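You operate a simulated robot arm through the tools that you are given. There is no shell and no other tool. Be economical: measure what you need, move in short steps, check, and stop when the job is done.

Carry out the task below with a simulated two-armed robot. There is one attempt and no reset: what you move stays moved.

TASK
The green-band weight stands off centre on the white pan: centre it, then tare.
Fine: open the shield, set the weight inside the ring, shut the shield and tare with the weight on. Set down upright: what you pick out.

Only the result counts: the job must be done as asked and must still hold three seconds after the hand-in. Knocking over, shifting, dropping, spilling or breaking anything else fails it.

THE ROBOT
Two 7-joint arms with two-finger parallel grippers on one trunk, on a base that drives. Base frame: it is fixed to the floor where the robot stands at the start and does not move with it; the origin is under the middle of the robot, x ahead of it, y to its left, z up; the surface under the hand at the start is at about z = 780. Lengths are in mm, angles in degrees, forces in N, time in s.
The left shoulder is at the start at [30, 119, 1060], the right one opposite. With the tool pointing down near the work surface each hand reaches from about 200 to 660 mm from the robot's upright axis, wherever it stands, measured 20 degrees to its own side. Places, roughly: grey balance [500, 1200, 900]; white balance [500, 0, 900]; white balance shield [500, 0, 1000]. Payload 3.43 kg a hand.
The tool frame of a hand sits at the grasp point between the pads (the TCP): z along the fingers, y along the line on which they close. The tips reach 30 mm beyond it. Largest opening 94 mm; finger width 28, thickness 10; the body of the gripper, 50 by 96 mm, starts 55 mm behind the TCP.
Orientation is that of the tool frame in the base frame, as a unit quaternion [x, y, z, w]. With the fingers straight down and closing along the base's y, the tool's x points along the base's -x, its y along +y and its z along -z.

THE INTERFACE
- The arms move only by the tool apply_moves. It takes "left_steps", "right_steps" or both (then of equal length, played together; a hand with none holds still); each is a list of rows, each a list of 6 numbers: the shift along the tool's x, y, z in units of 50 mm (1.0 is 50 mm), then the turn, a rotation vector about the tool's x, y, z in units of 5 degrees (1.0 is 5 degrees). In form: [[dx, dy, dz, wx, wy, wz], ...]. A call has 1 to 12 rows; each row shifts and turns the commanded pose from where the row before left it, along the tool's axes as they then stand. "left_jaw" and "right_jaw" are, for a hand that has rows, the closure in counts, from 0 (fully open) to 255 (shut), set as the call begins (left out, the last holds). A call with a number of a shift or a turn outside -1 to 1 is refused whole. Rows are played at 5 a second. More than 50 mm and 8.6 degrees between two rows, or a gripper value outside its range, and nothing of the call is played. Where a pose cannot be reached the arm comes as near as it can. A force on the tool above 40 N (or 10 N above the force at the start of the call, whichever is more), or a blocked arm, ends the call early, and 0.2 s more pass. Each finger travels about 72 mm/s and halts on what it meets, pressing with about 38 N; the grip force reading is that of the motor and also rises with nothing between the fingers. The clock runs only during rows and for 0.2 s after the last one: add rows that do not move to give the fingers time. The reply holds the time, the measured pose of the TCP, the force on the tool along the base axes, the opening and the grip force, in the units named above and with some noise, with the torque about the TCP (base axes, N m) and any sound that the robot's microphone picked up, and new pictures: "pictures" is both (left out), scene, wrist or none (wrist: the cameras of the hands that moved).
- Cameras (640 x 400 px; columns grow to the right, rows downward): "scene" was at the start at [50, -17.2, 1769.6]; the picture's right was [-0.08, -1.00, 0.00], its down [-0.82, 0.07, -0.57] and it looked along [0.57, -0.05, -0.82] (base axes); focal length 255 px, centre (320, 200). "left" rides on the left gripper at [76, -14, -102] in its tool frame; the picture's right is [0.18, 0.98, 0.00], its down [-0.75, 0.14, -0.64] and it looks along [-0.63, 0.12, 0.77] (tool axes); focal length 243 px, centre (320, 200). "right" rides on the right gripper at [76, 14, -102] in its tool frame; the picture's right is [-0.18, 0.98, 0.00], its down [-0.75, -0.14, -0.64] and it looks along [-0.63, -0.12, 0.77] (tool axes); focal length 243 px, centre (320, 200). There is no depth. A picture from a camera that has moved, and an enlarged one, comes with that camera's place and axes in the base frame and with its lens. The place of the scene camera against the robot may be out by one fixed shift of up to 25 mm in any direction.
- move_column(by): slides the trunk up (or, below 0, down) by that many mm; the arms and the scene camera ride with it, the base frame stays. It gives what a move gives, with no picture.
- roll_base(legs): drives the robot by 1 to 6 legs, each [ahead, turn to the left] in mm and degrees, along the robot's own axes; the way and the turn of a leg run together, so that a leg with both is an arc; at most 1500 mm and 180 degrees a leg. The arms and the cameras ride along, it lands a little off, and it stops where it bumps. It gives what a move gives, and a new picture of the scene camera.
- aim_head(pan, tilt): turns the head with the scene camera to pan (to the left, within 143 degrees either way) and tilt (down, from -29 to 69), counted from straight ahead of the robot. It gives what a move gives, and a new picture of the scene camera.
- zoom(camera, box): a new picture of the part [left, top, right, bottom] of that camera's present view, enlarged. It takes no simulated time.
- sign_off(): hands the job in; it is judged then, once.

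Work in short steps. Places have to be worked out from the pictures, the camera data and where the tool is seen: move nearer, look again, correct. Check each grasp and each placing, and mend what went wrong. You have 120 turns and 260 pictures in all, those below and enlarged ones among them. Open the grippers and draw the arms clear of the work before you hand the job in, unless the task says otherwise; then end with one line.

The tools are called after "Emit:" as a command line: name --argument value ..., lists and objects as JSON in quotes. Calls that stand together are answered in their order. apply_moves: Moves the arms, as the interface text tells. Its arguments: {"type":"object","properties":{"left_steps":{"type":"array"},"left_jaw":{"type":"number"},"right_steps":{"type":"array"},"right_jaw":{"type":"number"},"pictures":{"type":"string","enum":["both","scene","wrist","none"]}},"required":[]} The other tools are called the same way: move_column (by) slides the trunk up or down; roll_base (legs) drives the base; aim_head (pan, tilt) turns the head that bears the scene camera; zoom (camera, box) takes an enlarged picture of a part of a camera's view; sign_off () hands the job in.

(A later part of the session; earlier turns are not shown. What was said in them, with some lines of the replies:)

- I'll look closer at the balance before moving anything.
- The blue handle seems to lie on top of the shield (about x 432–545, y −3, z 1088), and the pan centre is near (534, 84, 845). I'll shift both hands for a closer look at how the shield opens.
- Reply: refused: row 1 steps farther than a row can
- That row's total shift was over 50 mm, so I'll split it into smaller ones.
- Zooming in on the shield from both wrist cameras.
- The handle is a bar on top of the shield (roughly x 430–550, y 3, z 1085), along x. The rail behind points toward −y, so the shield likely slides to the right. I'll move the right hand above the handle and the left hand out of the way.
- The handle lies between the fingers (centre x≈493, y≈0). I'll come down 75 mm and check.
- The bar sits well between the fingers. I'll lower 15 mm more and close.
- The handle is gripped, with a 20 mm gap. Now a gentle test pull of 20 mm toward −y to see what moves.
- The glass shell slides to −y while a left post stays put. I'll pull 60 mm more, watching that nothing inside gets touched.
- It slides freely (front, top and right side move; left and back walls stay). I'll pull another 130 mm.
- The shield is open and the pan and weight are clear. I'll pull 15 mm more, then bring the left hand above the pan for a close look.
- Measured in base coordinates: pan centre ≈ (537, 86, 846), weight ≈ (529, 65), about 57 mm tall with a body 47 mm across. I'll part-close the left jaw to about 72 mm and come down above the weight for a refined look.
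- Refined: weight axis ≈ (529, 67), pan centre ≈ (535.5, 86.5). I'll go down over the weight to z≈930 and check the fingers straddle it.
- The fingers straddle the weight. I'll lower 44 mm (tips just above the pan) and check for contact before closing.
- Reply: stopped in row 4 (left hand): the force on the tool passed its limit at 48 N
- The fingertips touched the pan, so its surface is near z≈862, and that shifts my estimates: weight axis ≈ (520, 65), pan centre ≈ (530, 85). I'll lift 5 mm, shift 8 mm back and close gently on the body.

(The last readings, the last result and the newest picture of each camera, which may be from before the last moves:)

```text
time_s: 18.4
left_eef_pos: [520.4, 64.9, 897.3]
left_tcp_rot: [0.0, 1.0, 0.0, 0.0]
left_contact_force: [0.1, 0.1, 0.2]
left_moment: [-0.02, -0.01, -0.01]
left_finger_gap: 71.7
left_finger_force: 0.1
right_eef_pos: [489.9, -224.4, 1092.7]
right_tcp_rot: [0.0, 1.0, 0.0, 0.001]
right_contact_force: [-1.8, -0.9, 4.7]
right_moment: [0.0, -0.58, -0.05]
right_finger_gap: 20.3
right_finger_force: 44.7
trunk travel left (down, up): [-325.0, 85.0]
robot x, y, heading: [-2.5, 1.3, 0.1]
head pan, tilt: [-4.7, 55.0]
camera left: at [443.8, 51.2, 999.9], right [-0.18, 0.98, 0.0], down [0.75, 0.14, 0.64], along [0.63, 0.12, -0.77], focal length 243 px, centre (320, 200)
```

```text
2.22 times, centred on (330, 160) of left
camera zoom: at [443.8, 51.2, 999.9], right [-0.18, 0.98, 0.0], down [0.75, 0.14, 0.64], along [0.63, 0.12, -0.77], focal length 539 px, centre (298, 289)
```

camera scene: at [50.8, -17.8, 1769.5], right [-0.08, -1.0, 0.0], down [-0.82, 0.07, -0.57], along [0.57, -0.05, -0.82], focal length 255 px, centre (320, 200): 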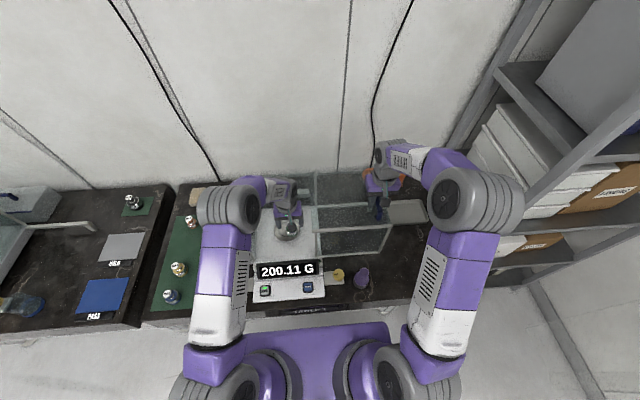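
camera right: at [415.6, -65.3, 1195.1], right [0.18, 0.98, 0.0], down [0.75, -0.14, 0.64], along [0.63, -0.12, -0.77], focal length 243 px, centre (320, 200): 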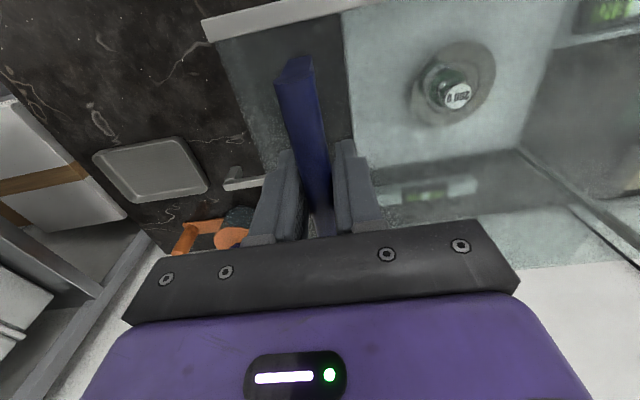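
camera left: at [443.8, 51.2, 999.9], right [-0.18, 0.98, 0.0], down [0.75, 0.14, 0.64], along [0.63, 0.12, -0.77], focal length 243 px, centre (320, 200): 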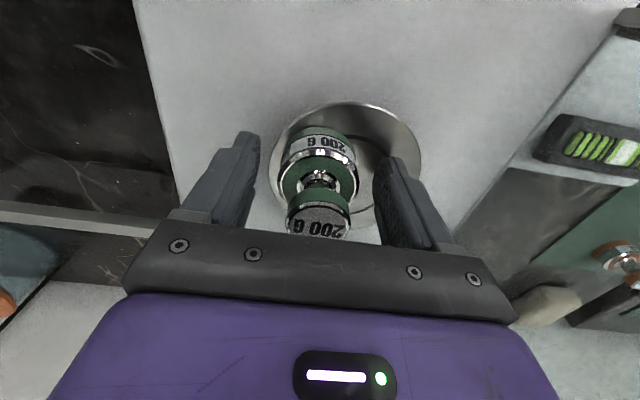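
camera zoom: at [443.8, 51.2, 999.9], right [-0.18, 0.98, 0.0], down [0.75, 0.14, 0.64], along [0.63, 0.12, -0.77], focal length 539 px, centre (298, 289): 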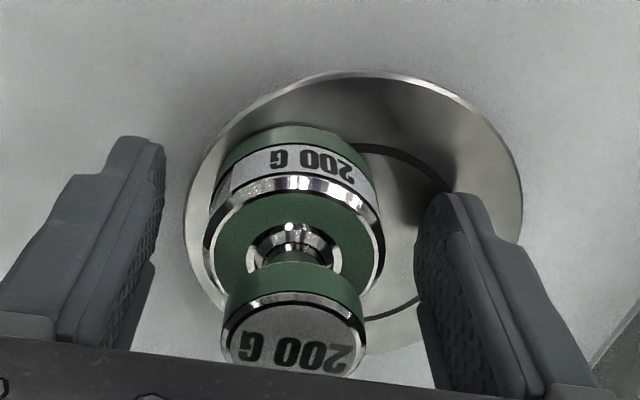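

The weight is centred between the fingers; closing the left jaw.

Emit:
apply_moves --left_steps '[[0, 0, 0, 0, 0, 0], [0, 0, 0, 0, 0, 0], [0, 0, 0, 0, 0, 0], [0, 0, 0, 0, 0, 0]]' --left_jaw 255 --pictures "wrist"

Emit:
zoom --camera "left" --box '[220, 70, 440, 250]'

```text
time_s: 19.4
left_eef_pos: [520.8, 63.1, 896.8]
left_tcp_rot: [-0.001, 1.0, 0.001, 0.001]
left_contact_force: [-0.1, 0.7, 2.2]
left_moment: [-0.07, 0.0, -0.05]
left_finger_gap: 44.8
left_finger_force: 38.2
right_eef_pos: [491.0, -225.1, 1093.1]
right_tcp_rot: [0.0, 1.0, 0.0, 0.002]
right_contact_force: [-0.1, -2.2, 7.4]
right_moment: [-0.01, 0.24, -0.01]
right_finger_gap: 20.4
right_finger_force: 44.6
trunk travel left (down, up): [-325.0, 85.0]
robot x, y, heading: [-0.7, -2.3, -0.0]
head pan, tilt: [-4.7, 55.0]
camera left: at [444.2, 51.2, 1000.3], right [-0.18, 0.98, 0.0], down [0.75, 0.14, 0.64], along [0.63, 0.12, -0.77], focal length 243 px, centre (320, 200)
```

left: 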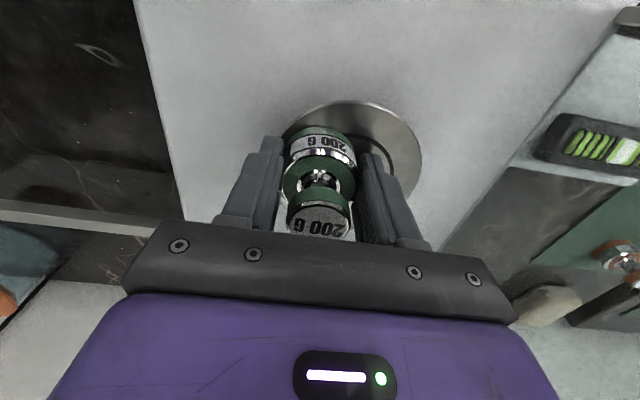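

```text
2.22 times, centred on (330, 160) of left
camera zoom: at [444.2, 51.2, 1000.3], right [-0.18, 0.98, 0.0], down [0.75, 0.14, 0.64], along [0.63, 0.12, -0.77], focal length 539 px, centre (298, 289)
```

zoom: 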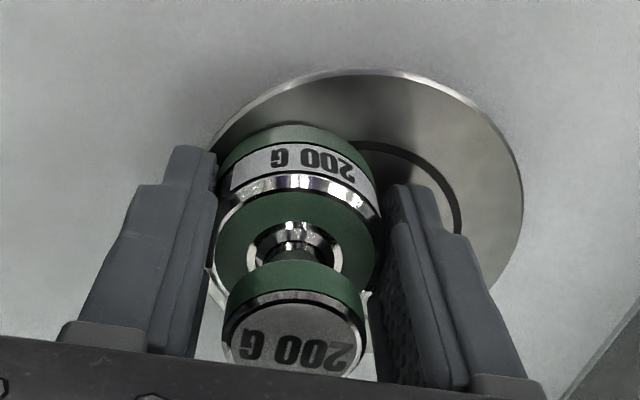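

Gripped (44.8 mm). I'll lift 7 mm and shift (+10, +19.5) toward the pan centre, then check.

Emit:
apply_moves --left_steps '[[0, 0, -0.07, 0, 0, 0], [0, 0, -0.07, 0, 0, 0], [-0.05, 0.1, 0, 0, 0, 0], [-0.05, 0.1, 0, 0, 0, 0], [-0.05, 0.1, 0, 0, 0, 0], [-0.05, 0.1, 0, 0, 0, 0], [0, 0, 0, 0, 0, 0]]' --pictures "scene"

Emit:
zoom --camera "left" --box '[220, 70, 440, 250]'

Emit:
zoom --camera "scene" --box '[255, 205, 325, 285]'

```text
time_s: 21.0
left_eef_pos: [530.2, 84.7, 903.1]
left_tcp_rot: [0.0, 1.0, -0.001, 0.001]
left_contact_force: [0.5, 0.8, -2.8]
left_moment: [0.01, 0.0, 0.02]
left_finger_gap: 45.1
left_finger_force: 38.0
right_eef_pos: [491.8, -224.2, 1092.9]
right_tcp_rot: [0.0, 1.0, 0.0, 0.001]
right_contact_force: [-0.7, -1.4, 10.9]
right_moment: [0.02, 0.05, -0.04]
right_finger_gap: 20.4
right_finger_force: 45.6
trunk travel left (down, up): [-325.0, 85.0]
robot x, y, heading: [-3.5, -2.6, 0.1]
head pan, tilt: [-4.7, 55.0]
camera scene: at [49.1, -16.9, 1769.6], right [-0.08, -1.0, 0.0], down [-0.82, 0.07, -0.57], along [0.57, -0.05, -0.82], focal length 255 px, centre (320, 200)
```

scene: 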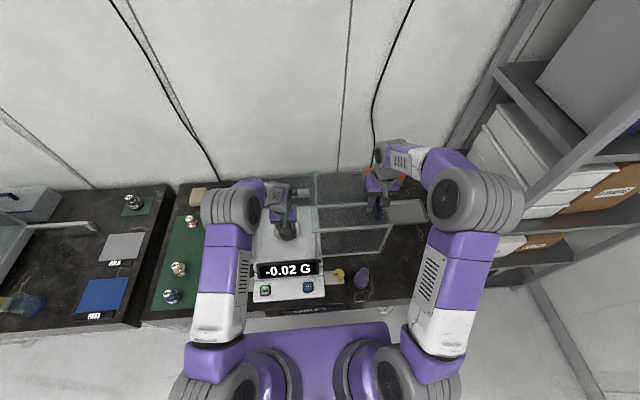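

```text
2.22 times, centred on (330, 160) of left
camera zoom: at [454.2, 71.6, 1006.9], right [-0.18, 0.98, 0.0], down [0.75, 0.14, 0.64], along [0.63, 0.12, -0.77], focal length 539 px, centre (298, 289)
```

zoom: 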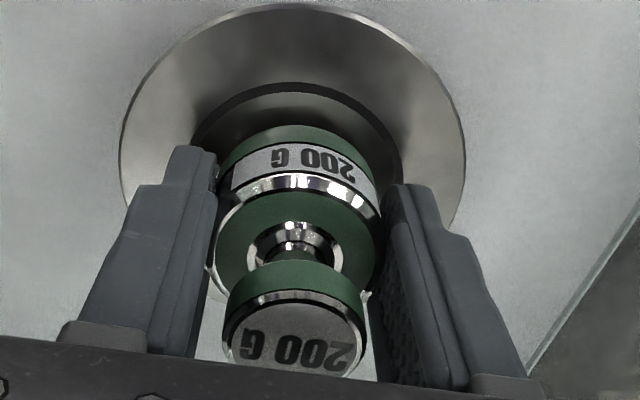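

```text
5.00 times, centred on (290, 245) of scene
camera zoom: at [49.1, -16.9, 1769.6], right [-0.08, -1.0, 0.0], down [-0.82, 0.07, -0.57], along [0.57, -0.05, -0.82], focal length 1274 px, centre (470, -25)
```

zoom: 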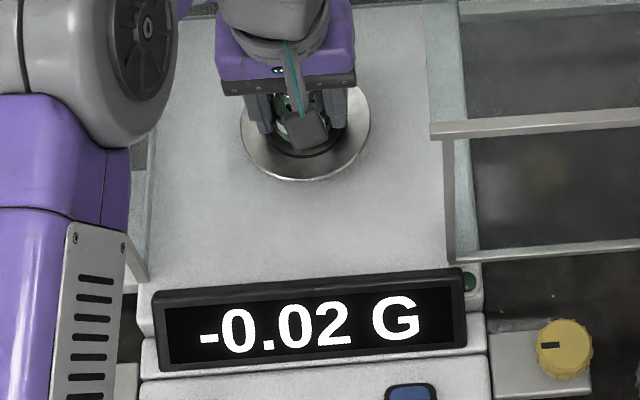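

The display reads −0.02 G, so the weight is lifted. Weight axis is ≈(534, 84.5) against a pan centre of ≈(536, 84.5), so I'll nudge +2 mm in x and lower 7 mm.

Emit:
apply_moves --left_steps '[[-0.04, 0, 0, 0, 0, 0], [0, 0, 0.05, 0, 0, 0], [0, 0, 0.05, 0, 0, 0], [0, 0, 0.04, 0, 0, 0], [0, 0, 0, 0, 0, 0]]' --pictures "scene"

Emit:
zoom --camera "left" --box '[220, 70, 440, 250]'

Emit:
zoom --camera "scene" --box '[255, 205, 325, 285]'

```text
time_s: 22.2
left_eef_pos: [533.7, 85.7, 897.0]
left_tcp_rot: [0.0, 1.0, 0.0, 0.001]
left_contact_force: [-1.2, 1.2, 4.9]
left_moment: [-0.01, 0.07, 0.0]
left_finger_gap: 44.9
left_finger_force: 37.9
right_eef_pos: [490.6, -223.6, 1091.6]
right_tcp_rot: [0.0, 1.0, 0.0, 0.001]
right_contact_force: [2.2, -0.3, 8.4]
right_moment: [-0.03, 0.32, -0.07]
right_finger_gap: 20.3
right_finger_force: 45.7
trunk travel left (down, up): [-325.0, 85.0]
robot x, y, heading: [1.7, 1.2, -0.2]
head pan, tilt: [-4.7, 55.0]
camera scene: at [49.0, -16.9, 1769.7], right [-0.08, -1.0, 0.0], down [-0.82, 0.07, -0.57], along [0.57, -0.05, -0.82], focal length 255 px, centre (320, 200)
```

scene: 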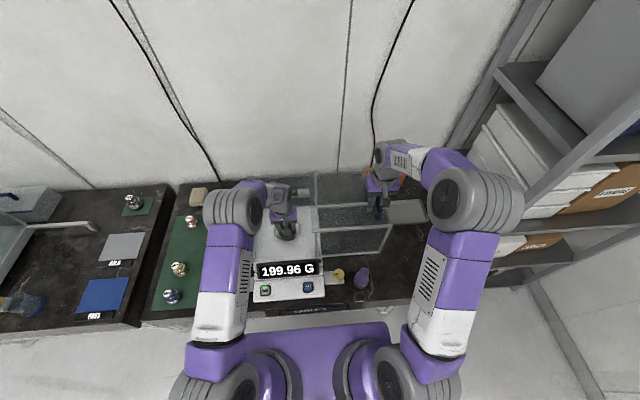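

```text
2.22 times, centred on (330, 160) of left
camera zoom: at [456.3, 71.8, 1000.5], right [-0.18, 0.98, 0.0], down [0.75, 0.14, 0.64], along [0.63, 0.12, -0.77], focal length 539 px, centre (298, 289)
```

zoom: 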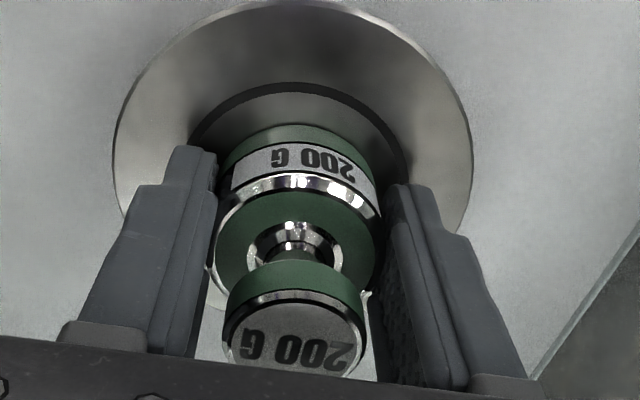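

```text
5.00 times, centred on (290, 245) of scene
camera zoom: at [49.0, -16.9, 1769.7], right [-0.08, -1.0, 0.0], down [-0.82, 0.07, -0.57], along [0.57, -0.05, -0.82], focal length 1274 px, centre (470, -25)
```

zoom: 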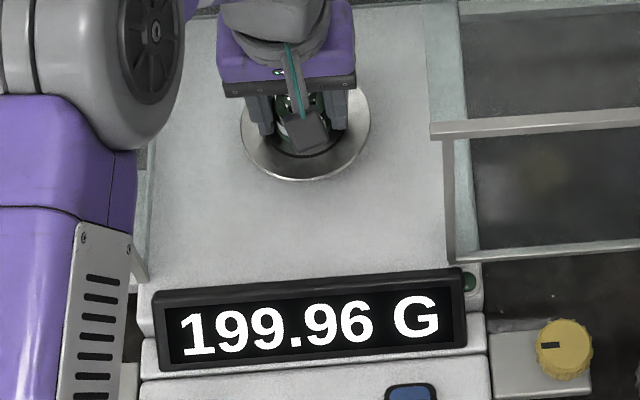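

The display reads 199.96 G and the near-edge gap (~11 mm) matches a centred weight. I'll open the jaw and lift the hand straight up.

Emit:
apply_moves --left_steps '[[0, 0, 0, 0, 0, 0], [0, 0, 0, 0, 0, 0], [0, 0, 0, 0, 0, 0]]' --left_jaw 60 --pictures "none"

Emit:
apply_moves --left_steps '[[0, 0, -0.4, 0, 0, 0], [0, 0, -0.6, 0, 0, 0], [0, 0, -1, 0, 0, 0], [0, 0, -1, 0, 0, 0], [0, 0, -1, 0, 0, 0], [0, 0, -1, 0, 0, 0], [0, 0, 0, 0, 0, 0]]' --pictures "none"

Emit:
zoom --camera "left" --box '[270, 30, 380, 140]'

Emit:
zoom --camera "scene" --box '[240, 190, 340, 290]'

```text
time_s: 23.0
left_eef_pos: [533.0, 84.8, 896.8]
left_tcp_rot: [0.0, 1.0, 0.0, 0.0]
left_contact_force: [0.1, 0.7, -0.2]
left_moment: [-0.02, -0.05, -0.01]
left_finger_gap: 71.8
left_finger_force: 0.1
right_eef_pos: [491.8, -224.4, 1091.8]
right_tcp_rot: [0.0, 1.0, 0.0, 0.002]
right_contact_force: [0.6, 0.1, 8.4]
right_moment: [-0.01, -0.22, -0.02]
right_finger_gap: 20.6
right_finger_force: 44.7
trunk travel left (down, up): [-325.0, 85.0]
robot x, y, heading: [-4.2, -0.5, -0.2]
head pan, tilt: [-4.7, 55.0]
```

```text
time_s: 24.6
left_eef_pos: [532.4, 85.4, 1146.5]
left_tcp_rot: [0.0, 1.0, 0.0, 0.0]
left_contact_force: [-1.6, 0.1, 1.0]
left_moment: [-0.03, -0.04, 0.01]
left_finger_gap: 71.9
left_finger_force: 0.2
right_eef_pos: [491.9, -225.6, 1091.6]
right_tcp_rot: [0.0, 1.0, 0.0, 0.002]
right_contact_force: [0.3, 0.4, 10.6]
right_moment: [-0.04, -0.04, -0.04]
right_finger_gap: 20.5
right_finger_force: 45.0
trunk travel left (down, up): [-325.0, 85.0]
robot x, y, heading: [-1.1, -1.0, 0.1]
head pan, tilt: [-4.7, 55.0]
```

```text
3.64 times, centred on (325, 85) of left
camera zoom: at [455.8, 71.5, 1250.2], right [-0.18, 0.98, 0.0], down [0.75, 0.14, 0.64], along [0.63, 0.12, -0.77], focal length 882 px, centre (302, 618)
```

zoom: 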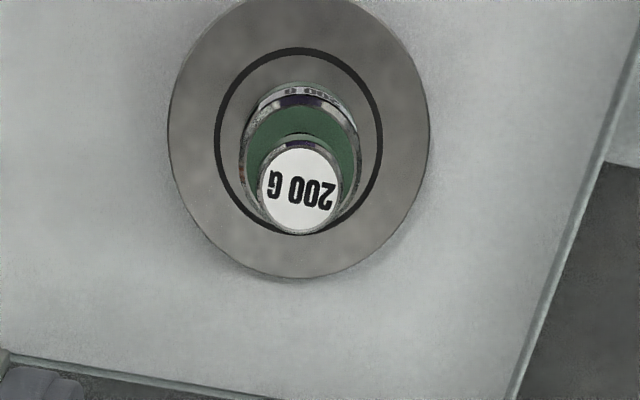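

```text
4.00 times, centred on (290, 240) of scene
camera zoom: at [49.1, -16.7, 1769.6], right [-0.08, -1.0, 0.0], down [-0.82, 0.07, -0.57], along [0.57, -0.05, -0.82], focal length 1019 px, centre (440, 40)
```

zoom: 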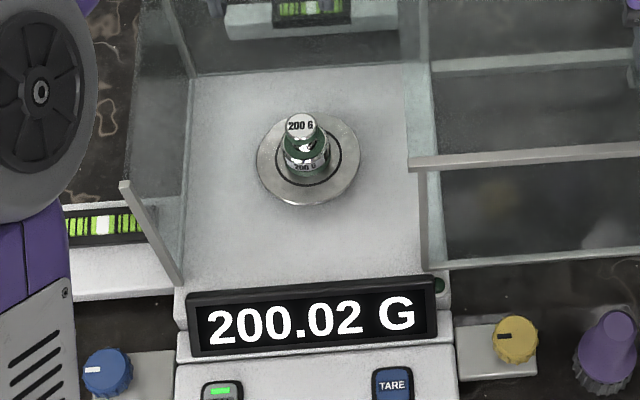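

The weight is down at 200.02 G; checking centring at high zoom from the scene camera.

Emit:
zoom --camera "scene" --box '[265, 205, 315, 245]'

```text
10.00 times, centred on (290, 225) of scene
camera zoom: at [49.1, -16.7, 1769.6], right [-0.08, -1.0, 0.0], down [-0.82, 0.07, -0.57], along [0.57, -0.05, -0.82], focal length 2548 px, centre (620, -50)
```

zoom: 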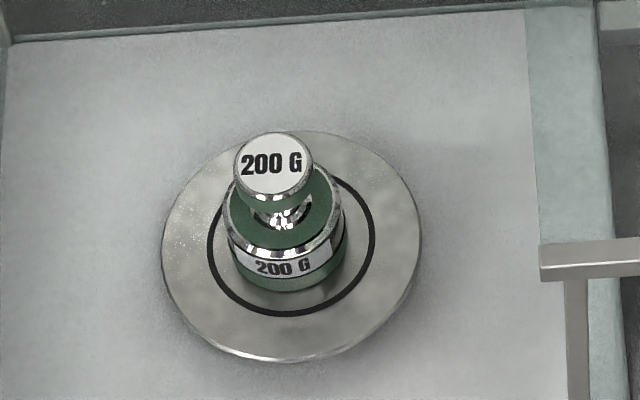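

The weight sits concentric in the ring. I'll move the left hand away to +y and up, then slide the shield shut with the right hand.

Emit:
apply_moves --left_steps '[[0, 0.3, -0.9, 0, 0, 0], [0, 0.9, -0.3, 0, 0, 0], [0.2, 0.9, 0, 0, 0, 0], [0.2, 0.9, 0, 0, 0, 0], [0.2, 0.9, 0, 0, 0, 0], [0.2, 0.9, 0, 0, 0, 0], [0, 0, 0, 0, 0, 0]]' --pictures "none"

Emit:
apply_moves --right_steps '[[0, 0.3, 0, 0, 0, 0], [0, 0.3, 0, 0, 0, 0], [0, 0.3, 0, 0, 0, 0], [0, 0.3, 0, 0, 0, 0], [0, 0.3, 0, 0, 0, 0], [0, 0.3, 0, 0, 0, 0], [0, 0.3, 0, 0, 0, 0], [0, 0.3, 0, 0, 0, 0], [0, 0.3, 0, 0, 0, 0], [0, 0.3, 0, 0, 0, 0], [0, 0.3, 0, 0, 0, 0], [0, 0.3, 0, 0, 0, 0]]' --pictures "scene"

```text
time_s: 26.2
left_eef_pos: [493.7, 326.1, 1204.5]
left_tcp_rot: [0.0, 1.0, 0.0, 0.0]
left_contact_force: [-0.4, 0.9, 0.8]
left_moment: [0.03, 0.0, -0.04]
left_finger_gap: 71.7
left_finger_force: 0.1
right_eef_pos: [490.7, -224.2, 1092.5]
right_tcp_rot: [0.0, 1.0, 0.0, 0.002]
right_contact_force: [-0.1, -0.2, 8.7]
right_moment: [0.18, -0.13, -0.05]
right_finger_gap: 20.3
right_finger_force: 44.9
trunk travel left (down, up): [-325.0, 85.0]
robot x, y, heading: [3.1, -3.2, -0.1]
head pan, tilt: [-4.7, 55.0]
```

```text
time_s: 28.8
left_eef_pos: [494.0, 326.4, 1206.7]
left_tcp_rot: [0.001, 1.0, 0.0, 0.0]
left_contact_force: [0.0, 0.3, -0.1]
left_moment: [0.0, 0.0, -0.02]
left_finger_gap: 72.0
left_finger_force: 0.2
right_eef_pos: [490.9, -42.4, 1091.7]
right_tcp_rot: [0.0, 1.0, -0.001, 0.001]
right_contact_force: [1.0, 0.9, 4.3]
right_moment: [-0.11, -0.92, -0.08]
right_finger_gap: 20.4
right_finger_force: 45.3
trunk travel left (down, up): [-325.0, 85.0]
robot x, y, heading: [0.9, 3.1, 0.0]
head pan, tilt: [-4.7, 55.0]
camera scene: at [49.5, -16.4, 1769.6], right [-0.08, -1.0, 0.0], down [-0.82, 0.07, -0.57], along [0.57, -0.05, -0.82], focal length 255 px, centre (320, 200)
```

scene: 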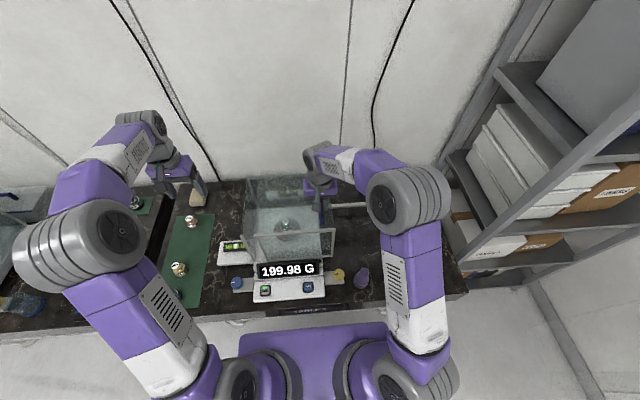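

About 41 mm remain. I'll slide it slowly back to the original handle position (y ≈ −1).

Emit:
apply_moves --right_steps '[[0, 0.15, 0, 0, 0, 0], [0, 0.15, 0, 0, 0, 0], [0, 0.15, 0, 0, 0, 0], [0, 0.15, 0, 0, 0, 0], [0, 0.1, 0, 0, 0, 0], [0, 0.08, 0, 0, 0, 0], [0, 0.04, 0, 0, 0, 0], [0, 0.03, 0, 0, 0, 0], [0, 0, 0, 0, 0, 0]]' --pictures "none"

Emit:
zoom --camera "scene" --box '[215, 160, 395, 310]'

```text
time_s: 30.8
left_eef_pos: [493.4, 325.0, 1206.7]
left_tcp_rot: [0.0, 1.0, -0.001, -0.001]
left_contact_force: [0.8, -0.5, 0.2]
left_moment: [0.0, 0.02, 0.0]
left_finger_gap: 71.8
left_finger_force: 0.0
right_eef_pos: [491.1, -1.3, 1092.1]
right_tcp_rot: [0.0, 1.0, -0.001, 0.002]
right_contact_force: [0.2, -1.2, 10.8]
right_moment: [-0.04, 1.02, -0.06]
right_finger_gap: 20.5
right_finger_force: 45.0
trunk travel left (down, up): [-325.0, 85.0]
robot x, y, heading: [-2.5, -1.3, 0.3]
head pan, tilt: [-4.7, 55.0]
```

```text
2.67 times, centred on (305, 235) of scene
camera zoom: at [49.2, -17.4, 1769.6], right [-0.08, -1.0, 0.0], down [-0.82, 0.07, -0.57], along [0.57, -0.05, -0.82], focal length 680 px, centre (360, 107)
```

zoom: 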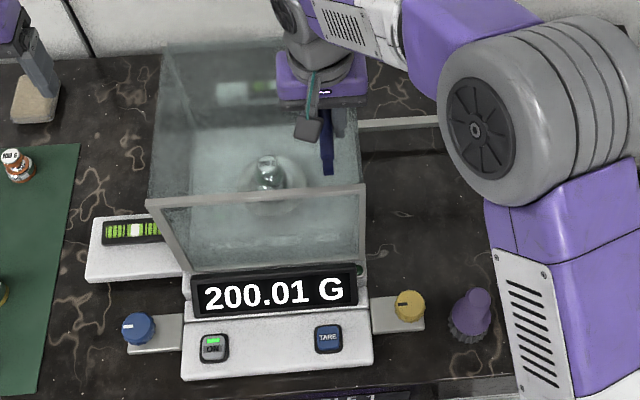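

The shield looks shut, but the green lamp at its front-right corner, lit earlier, may not be on. Zooming in to check.

Emit:
zoom --camera "scene" --box '[245, 225, 335, 305]'

```text
5.00 times, centred on (290, 265) of scene
camera zoom: at [49.2, -17.4, 1769.6], right [-0.08, -1.0, 0.0], down [-0.82, 0.07, -0.57], along [0.57, -0.05, -0.82], focal length 1274 px, centre (470, -125)
```

zoom: 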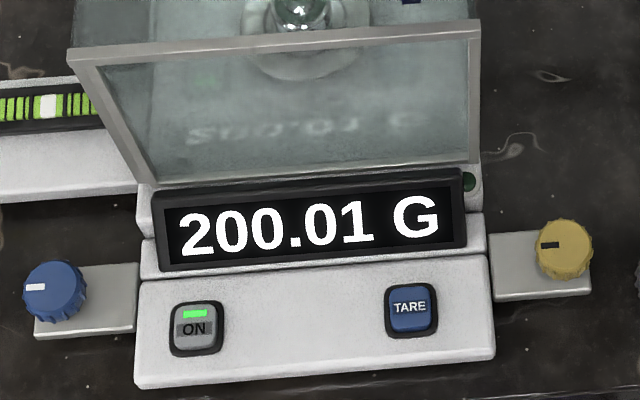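

The lamp is still dark, so the shield may be a hair open or the reading unsettled. I'll press 2 mm more toward closed and wait a second.

Emit:
apply_moves --right_steps '[[0, 0.03, 0, 0, 0, 0], [0, 0.03, 0, 0, 0, 0], [0, 0, 0, 0, 0, 0], [0, 0, 0, 0, 0, 0], [0, 0, 0, 0, 0, 0], [0, 0, 0, 0, 0, 0], [0, 0, 0, 0, 0, 0], [0, 0, 0, 0, 0, 0]]' --pictures "none"

Emit:
zoom --camera "scene" --box '[245, 225, 335, 305]'

```text
time_s: 32.6
left_eef_pos: [493.1, 323.9, 1206.6]
left_tcp_rot: [0.0, 1.0, 0.001, 0.0]
left_contact_force: [0.3, -0.2, 0.1]
left_moment: [0.02, 0.01, -0.02]
left_finger_gap: 71.8
left_finger_force: 0.1
right_eef_pos: [491.3, 0.2, 1092.3]
right_tcp_rot: [0.001, 1.0, 0.0, 0.001]
right_contact_force: [-0.9, -8.0, 6.2]
right_moment: [-0.02, -0.47, -0.02]
right_finger_gap: 20.3
right_finger_force: 44.7
trunk travel left (down, up): [-325.0, 85.0]
robot x, y, heading: [0.6, 0.9, -0.1]
head pan, tilt: [-4.7, 55.0]
```

```text
5.00 times, centred on (290, 265) of scene
camera zoom: at [49.2, -18.7, 1769.6], right [-0.08, -1.0, 0.0], down [-0.82, 0.07, -0.57], along [0.57, -0.05, -0.82], focal length 1274 px, centre (470, -125)
```

zoom: 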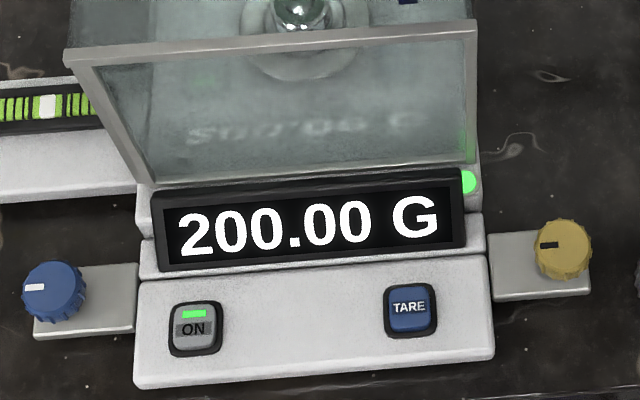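

The lamp is green, the shield is against its stop, and the display reads 200.00 G. I'll release the handle and lift the right hand clear.

Emit:
apply_moves --right_steps '[[0, 0, 0, 0, 0, 0], [0, 0, 0, 0, 0, 0], [0, 0, 0, 0, 0, 0], [0, 0, 0, 0, 0, 0], [0, 0, -0.5, 0, 0, 0], [0, 0, -1, 0, 0, 0], [0, 0, -0.7, 0, 0, 0], [0, 0, 0, 0, 0, 0]]' --right_jaw 0 --pictures "none"

Emit:
apply_moves --right_steps '[[0.9, 0.07, 0, 0, 0, 0], [0.9, 0.07, 0, 0, 0, 0], [0.9, 0.07, 0, 0, 0, 0], [0.9, 0.07, 0, 0, 0, 0], [0, 0, 0.9, 0, 0, 0], [0, 0, 0.9, 0, 0, 0], [0, 0, 0.9, 0, 0, 0], [0, 0, 0, 0, 0, 0]]' --right_jaw 255

Emit:
zoom --camera "scene" --box '[215, 180, 395, 330]'

```text
time_s: 34.4
left_eef_pos: [494.0, 325.3, 1206.4]
left_tcp_rot: [0.0, 1.0, 0.0, 0.0]
left_contact_force: [0.6, 0.3, -0.2]
left_moment: [0.0, 0.0, 0.0]
left_finger_gap: 71.6
left_finger_force: 0.1
right_eef_pos: [490.9, 1.0, 1201.6]
right_tcp_rot: [0.0, 1.0, 0.0, 0.002]
right_contact_force: [-0.8, -0.2, -0.3]
right_moment: [-0.02, -0.02, 0.0]
right_finger_gap: 93.9
right_finger_force: 0.1
trunk travel left (down, up): [-325.0, 85.0]
robot x, y, heading: [0.6, -0.5, 0.1]
head pan, tilt: [-4.7, 55.0]
```

```text
time_s: 36.2
left_eef_pos: [492.6, 325.8, 1205.7]
left_tcp_rot: [0.0, 1.0, 0.0, 0.0]
left_contact_force: [0.2, 0.3, -0.2]
left_moment: [-0.01, -0.02, -0.04]
left_finger_gap: 71.7
left_finger_force: 0.1
right_eef_pos: [310.5, 14.6, 1066.2]
right_tcp_rot: [0.0, 1.0, 0.0, 0.002]
right_contact_force: [-0.3, 0.8, -0.4]
right_moment: [0.0, 0.02, 0.01]
right_finger_gap: 0.0
right_finger_force: 33.3
trunk travel left (down, up): [-325.0, 85.0]
robot x, y, heading: [0.9, -1.7, 0.1]
head pan, tilt: [-4.7, 55.0]
camera scene: at [49.4, -17.7, 1769.6], right [-0.08, -1.0, 0.0], down [-0.82, 0.07, -0.57], along [0.57, -0.05, -0.82], focal length 255 px, centre (320, 200)
camera right: at [235.8, 30.0, 1168.5], right [0.18, 0.98, 0.0], down [0.75, -0.14, 0.64], along [0.63, -0.12, -0.76], focal length 243 px, centre (320, 200)
```

scene: 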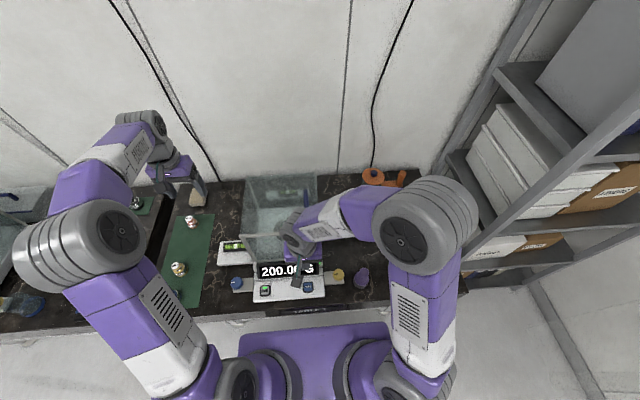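
right: 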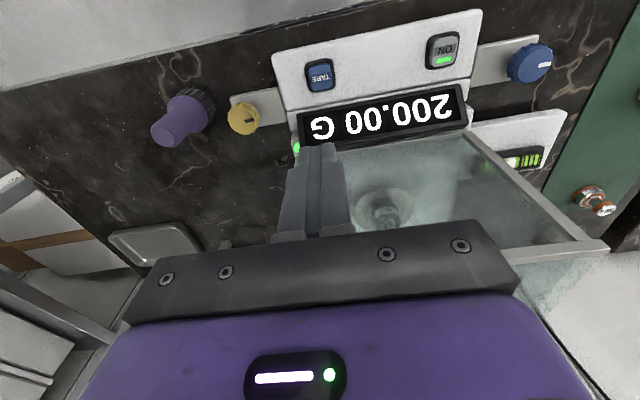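

```text
2.67 times, centred on (305, 255) of scene
camera zoom: at [49.4, -17.7, 1769.6], right [-0.08, -1.0, 0.0], down [-0.82, 0.07, -0.57], along [0.57, -0.05, -0.82], focal length 680 px, centre (360, 53)
```

zoom: 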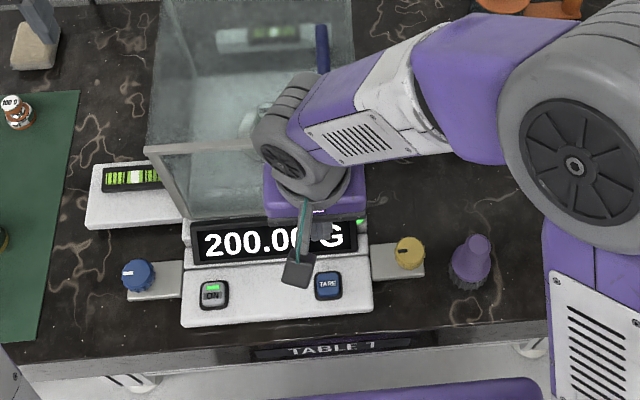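

The wrist view puts TARE at ≈(312, 15, 828), directly below the closed fingers. I'll go down 170 mm and look again.

Emit:
apply_moves --right_steps '[[-0.02, 0, 0.9, 0, 0, 0], [0, 0, 0.9, 0, 0, 0], [0, 0, 0.9, 0, 0, 0], [0, 0, 0.6, 0, 0, 0], [0, 0, 0, 0, 0, 0]]' --pictures "wrist"

Emit:
zoom --camera "scene" --box '[245, 230, 345, 310]'

```text
time_s: 37.4
left_eef_pos: [493.6, 325.2, 1206.0]
left_tcp_rot: [0.0, 1.0, 0.0, 0.0]
left_contact_force: [-0.1, -0.7, 0.4]
left_moment: [0.0, 0.01, 0.0]
left_finger_gap: 71.8
left_finger_force: 0.1
right_eef_pos: [313.4, 14.3, 901.6]
right_tcp_rot: [-0.001, 1.0, -0.001, 0.002]
right_contact_force: [-0.6, -0.9, 0.2]
right_moment: [0.0, 0.01, 0.03]
right_finger_gap: 0.0
right_finger_force: 32.8
trunk travel left (down, up): [-325.0, 85.0]
robot x, y, heading: [4.3, 1.3, 0.2]
head pan, tilt: [-4.7, 55.0]
camera right: at [237.0, 29.9, 1003.5], right [0.18, 0.98, 0.0], down [0.75, -0.14, 0.64], along [0.63, -0.12, -0.76], focal length 243 px, centre (320, 200)
```

right: 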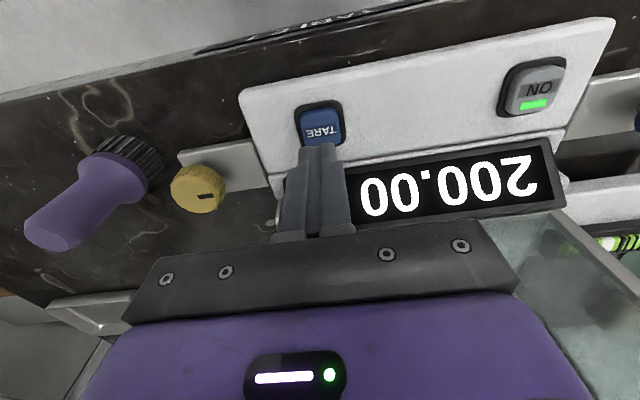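

```text
5.00 times, centred on (295, 270) of scene
camera zoom: at [49.8, -17.4, 1769.6], right [-0.08, -1.0, 0.0], down [-0.82, 0.07, -0.57], along [0.57, -0.05, -0.82], focal length 1274 px, centre (445, -150)
```

zoom: 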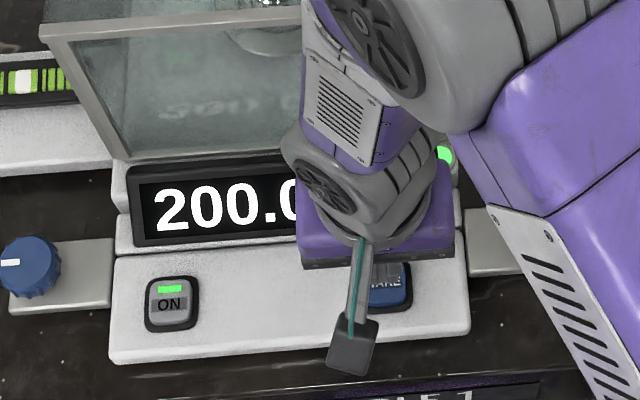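

The button is confirmed at ≈(312.5, 15.5, 825) and the tips are at 871. I'll descend 40 mm, then press in small steps.

Emit:
apply_moves --right_steps '[[0, 0.02, 0.3, 0, 0, 0], [0, 0, 0.3, 0, 0, 0], [0, 0, 0.2, 0, 0, 0], [0, 0, 0, 0, 0, 0]]' --pictures "wrist"

```text
time_s: 38.4
left_eef_pos: [493.7, 325.1, 1207.5]
left_tcp_rot: [0.001, 1.0, -0.001, 0.001]
left_contact_force: [-0.1, 0.4, -0.3]
left_moment: [0.01, -0.01, 0.01]
left_finger_gap: 71.7
left_finger_force: 0.0
right_eef_pos: [312.9, 15.4, 861.0]
right_tcp_rot: [0.0, 1.0, 0.0, 0.002]
right_contact_force: [0.6, 0.5, 0.5]
right_moment: [-0.01, 0.02, 0.01]
right_finger_gap: 0.0
right_finger_force: 33.1
trunk travel left (down, up): [-325.0, 85.0]
robot x, y, heading: [0.9, 0.1, 0.1]
head pan, tilt: [-4.7, 55.0]
camera right: at [237.6, 31.1, 964.1], right [0.18, 0.98, 0.0], down [0.75, -0.14, 0.64], along [0.63, -0.12, -0.76], focal length 243 px, centre (320, 200)
```

right: 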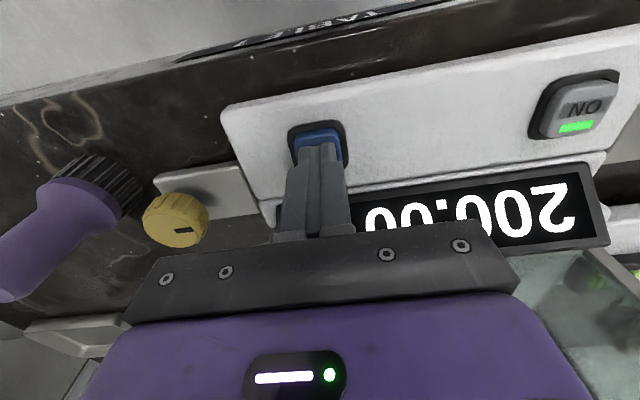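

The tips are just over the button with no contact yet. Pressing down slowly, 2 mm per row.

Emit:
apply_moves --right_steps '[[0, 0, 0.04, 0, 0, 0], [0, 0, 0.04, 0, 0, 0], [0, 0, 0.04, 0, 0, 0], [0, 0, 0.03, 0, 0, 0], [0, 0, 0, 0, 0, 0]]' --pictures "wrist"

```text
time_s: 39.6
left_eef_pos: [494.3, 325.2, 1206.3]
left_tcp_rot: [-0.001, 1.0, 0.0, -0.001]
left_contact_force: [-0.1, -0.6, -0.7]
left_moment: [0.01, 0.03, -0.01]
left_finger_gap: 72.1
left_finger_force: 0.1
right_eef_pos: [313.2, 17.0, 853.8]
right_tcp_rot: [0.0, 1.0, 0.0, 0.002]
right_contact_force: [-0.5, 0.2, 0.9]
right_moment: [0.01, 0.05, 0.01]
right_finger_gap: 0.0
right_finger_force: 32.6
trunk travel left (down, up): [-325.0, 85.0]
robot x, y, heading: [2.1, 1.7, -0.0]
head pan, tilt: [-4.7, 55.0]
camera right: at [237.3, 31.0, 956.6], right [0.18, 0.98, 0.0], down [0.75, -0.14, 0.64], along [0.63, -0.12, -0.76], focal length 243 px, centre (320, 200)
```

right: 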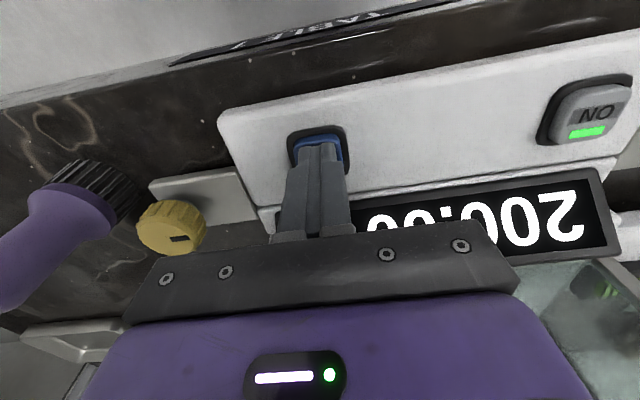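

Emit:
apply_moves --right_steps '[[0, 0, 0.03, 0, 0, 0], [0, 0, 0.03, 0, 0, 0], [0, 0, 0.03, 0, 0, 0], [0, 0, 0, 0, 0, 0]]' --pictures "wrist"

```text
time_s: 40.6
left_eef_pos: [494.0, 324.7, 1207.1]
left_tcp_rot: [0.001, 1.0, 0.0, 0.0]
left_contact_force: [0.1, 0.3, 0.4]
left_moment: [0.02, -0.02, 0.02]
left_finger_gap: 71.8
left_finger_force: 0.1
right_eef_pos: [312.5, 17.2, 849.1]
right_tcp_rot: [0.0, 1.0, 0.001, 0.001]
right_contact_force: [-1.3, 0.0, 10.5]
right_moment: [0.01, 0.14, -0.02]
right_finger_gap: 0.0
right_finger_force: 33.0
trunk travel left (down, up): [-325.0, 85.0]
robot x, y, heading: [-5.1, 1.5, -0.2]
head pan, tilt: [-4.7, 55.0]
heard: click
camera right: at [237.3, 31.0, 952.3], right [0.18, 0.98, 0.0], down [0.75, -0.14, 0.64], along [0.63, -0.12, -0.76], focal length 243 px, centre (320, 200)
```

right: 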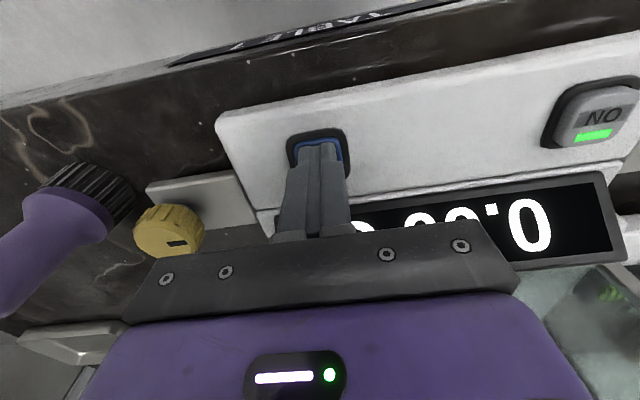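

A click was heard and the display now reads 0.0x, so the tare took. I'll lift the right hand straight off the button, draw it clear and open it.

Emit:
apply_moves --right_steps '[[0, 0, -0.1, 0, 0, 0], [0, 0, -0.5, 0, 0, 0], [0, 0, -0.9, 0, 0, 0], [0, 0, -0.9, 0, 0, 0], [0, 0, -0.9, 0, 0, 0], [0, 0, -0.9, 0, 0, 0], [0, 0, -0.9, 0, 0, 0], [0, 0, -0.9, 0, 0, 0], [0, 0, 0, 0, 0, 0]]' --pictures "none"

Emit:
apply_moves --right_steps '[[0, -0.9, 0, 0, 0, 0], [0, -0.9, 0, 0, 0, 0], [0, -0.9, 0, 0, 0, 0], [0, -0.9, 0, 0, 0, 0], [0, -0.9, 0, 0, 0, 0], [0, 0, 0, 0, 0, 0]]' --left_steps '[[0, 0, -0.9, 0, 0, 0], [0, 0, -0.9, 0, 0, 0], [0, 0, 0, 0, 0, 0], [0, 0, 0, 0, 0, 0], [0, 0, 0, 0, 0, 0], [0, 0, 0, 0, 0, 0]]' --right_jaw 0 --left_jaw 0 --pictures "scene"

Emit:
zoom --camera "scene" --box '[215, 170, 395, 310]'

```text
time_s: 42.6
left_eef_pos: [494.6, 325.4, 1205.4]
left_tcp_rot: [0.0, 1.0, 0.0, -0.001]
left_contact_force: [-0.6, 0.9, -1.1]
left_moment: [-0.01, -0.04, 0.01]
left_finger_gap: 72.0
left_finger_force: 0.1
right_eef_pos: [314.5, 17.8, 1149.9]
right_tcp_rot: [0.0, 1.0, -0.001, 0.001]
right_contact_force: [0.1, 0.0, -0.1]
right_moment: [-0.02, 0.04, -0.03]
right_finger_gap: 0.0
right_finger_force: 33.3
trunk travel left (down, up): [-325.0, 85.0]
robot x, y, heading: [-2.3, 1.8, -0.2]
head pan, tilt: [-4.7, 55.0]
```

```text
time_s: 44.0
left_eef_pos: [493.7, 325.0, 1295.7]
left_tcp_rot: [0.0, 1.0, 0.0, 0.0]
left_contact_force: [0.3, 0.6, 1.0]
left_moment: [-0.06, -0.01, 0.04]
left_finger_gap: 94.0
left_finger_force: 0.0
right_eef_pos: [312.6, -208.7, 1149.6]
right_tcp_rot: [-0.001, 1.0, -0.001, 0.001]
right_contact_force: [-0.4, 0.9, -0.2]
right_moment: [-0.02, 0.02, 0.02]
right_finger_gap: 94.0
right_finger_force: 0.0
trunk travel left (down, up): [-325.0, 85.0]
robot x, y, heading: [-2.0, 4.0, 0.1]
head pan, tilt: [-4.7, 55.0]
camera scene: at [50.2, -16.4, 1769.6], right [-0.08, -1.0, 0.0], down [-0.82, 0.07, -0.57], along [0.57, -0.05, -0.82], focal length 255 px, centre (320, 200)
```

scene: 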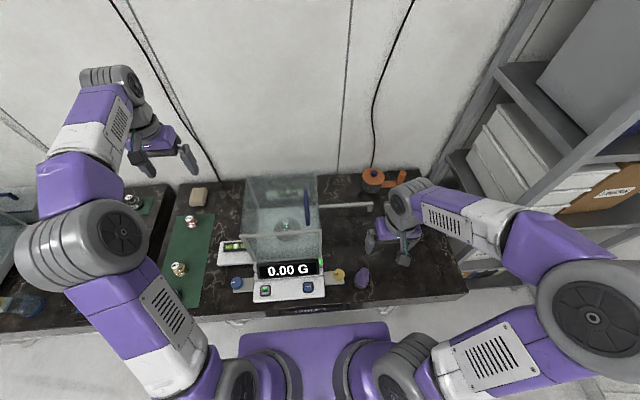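

```text
2.86 times, centred on (305, 240) of scene
camera zoom: at [50.2, -16.4, 1769.6], right [-0.08, -1.0, 0.0], down [-0.82, 0.07, -0.57], along [0.57, -0.05, -0.82], focal length 728 px, centre (363, 86)
```

zoom: 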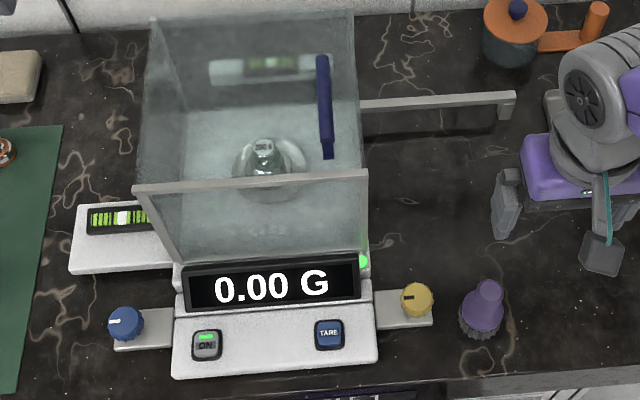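

The display holds 0.00 G with the lamp green, the shield shut, the weight upright in the ring, and both hands open and clear. Handing in.

Emit:
sign_off

```text
The job is handed in.
```

The green-band weight now stands upright and centred in the ring, the shield is shut (lamp green), and the balance is tared to 0.00 G with the weight on. I handed the job in with both grippers open and clear.
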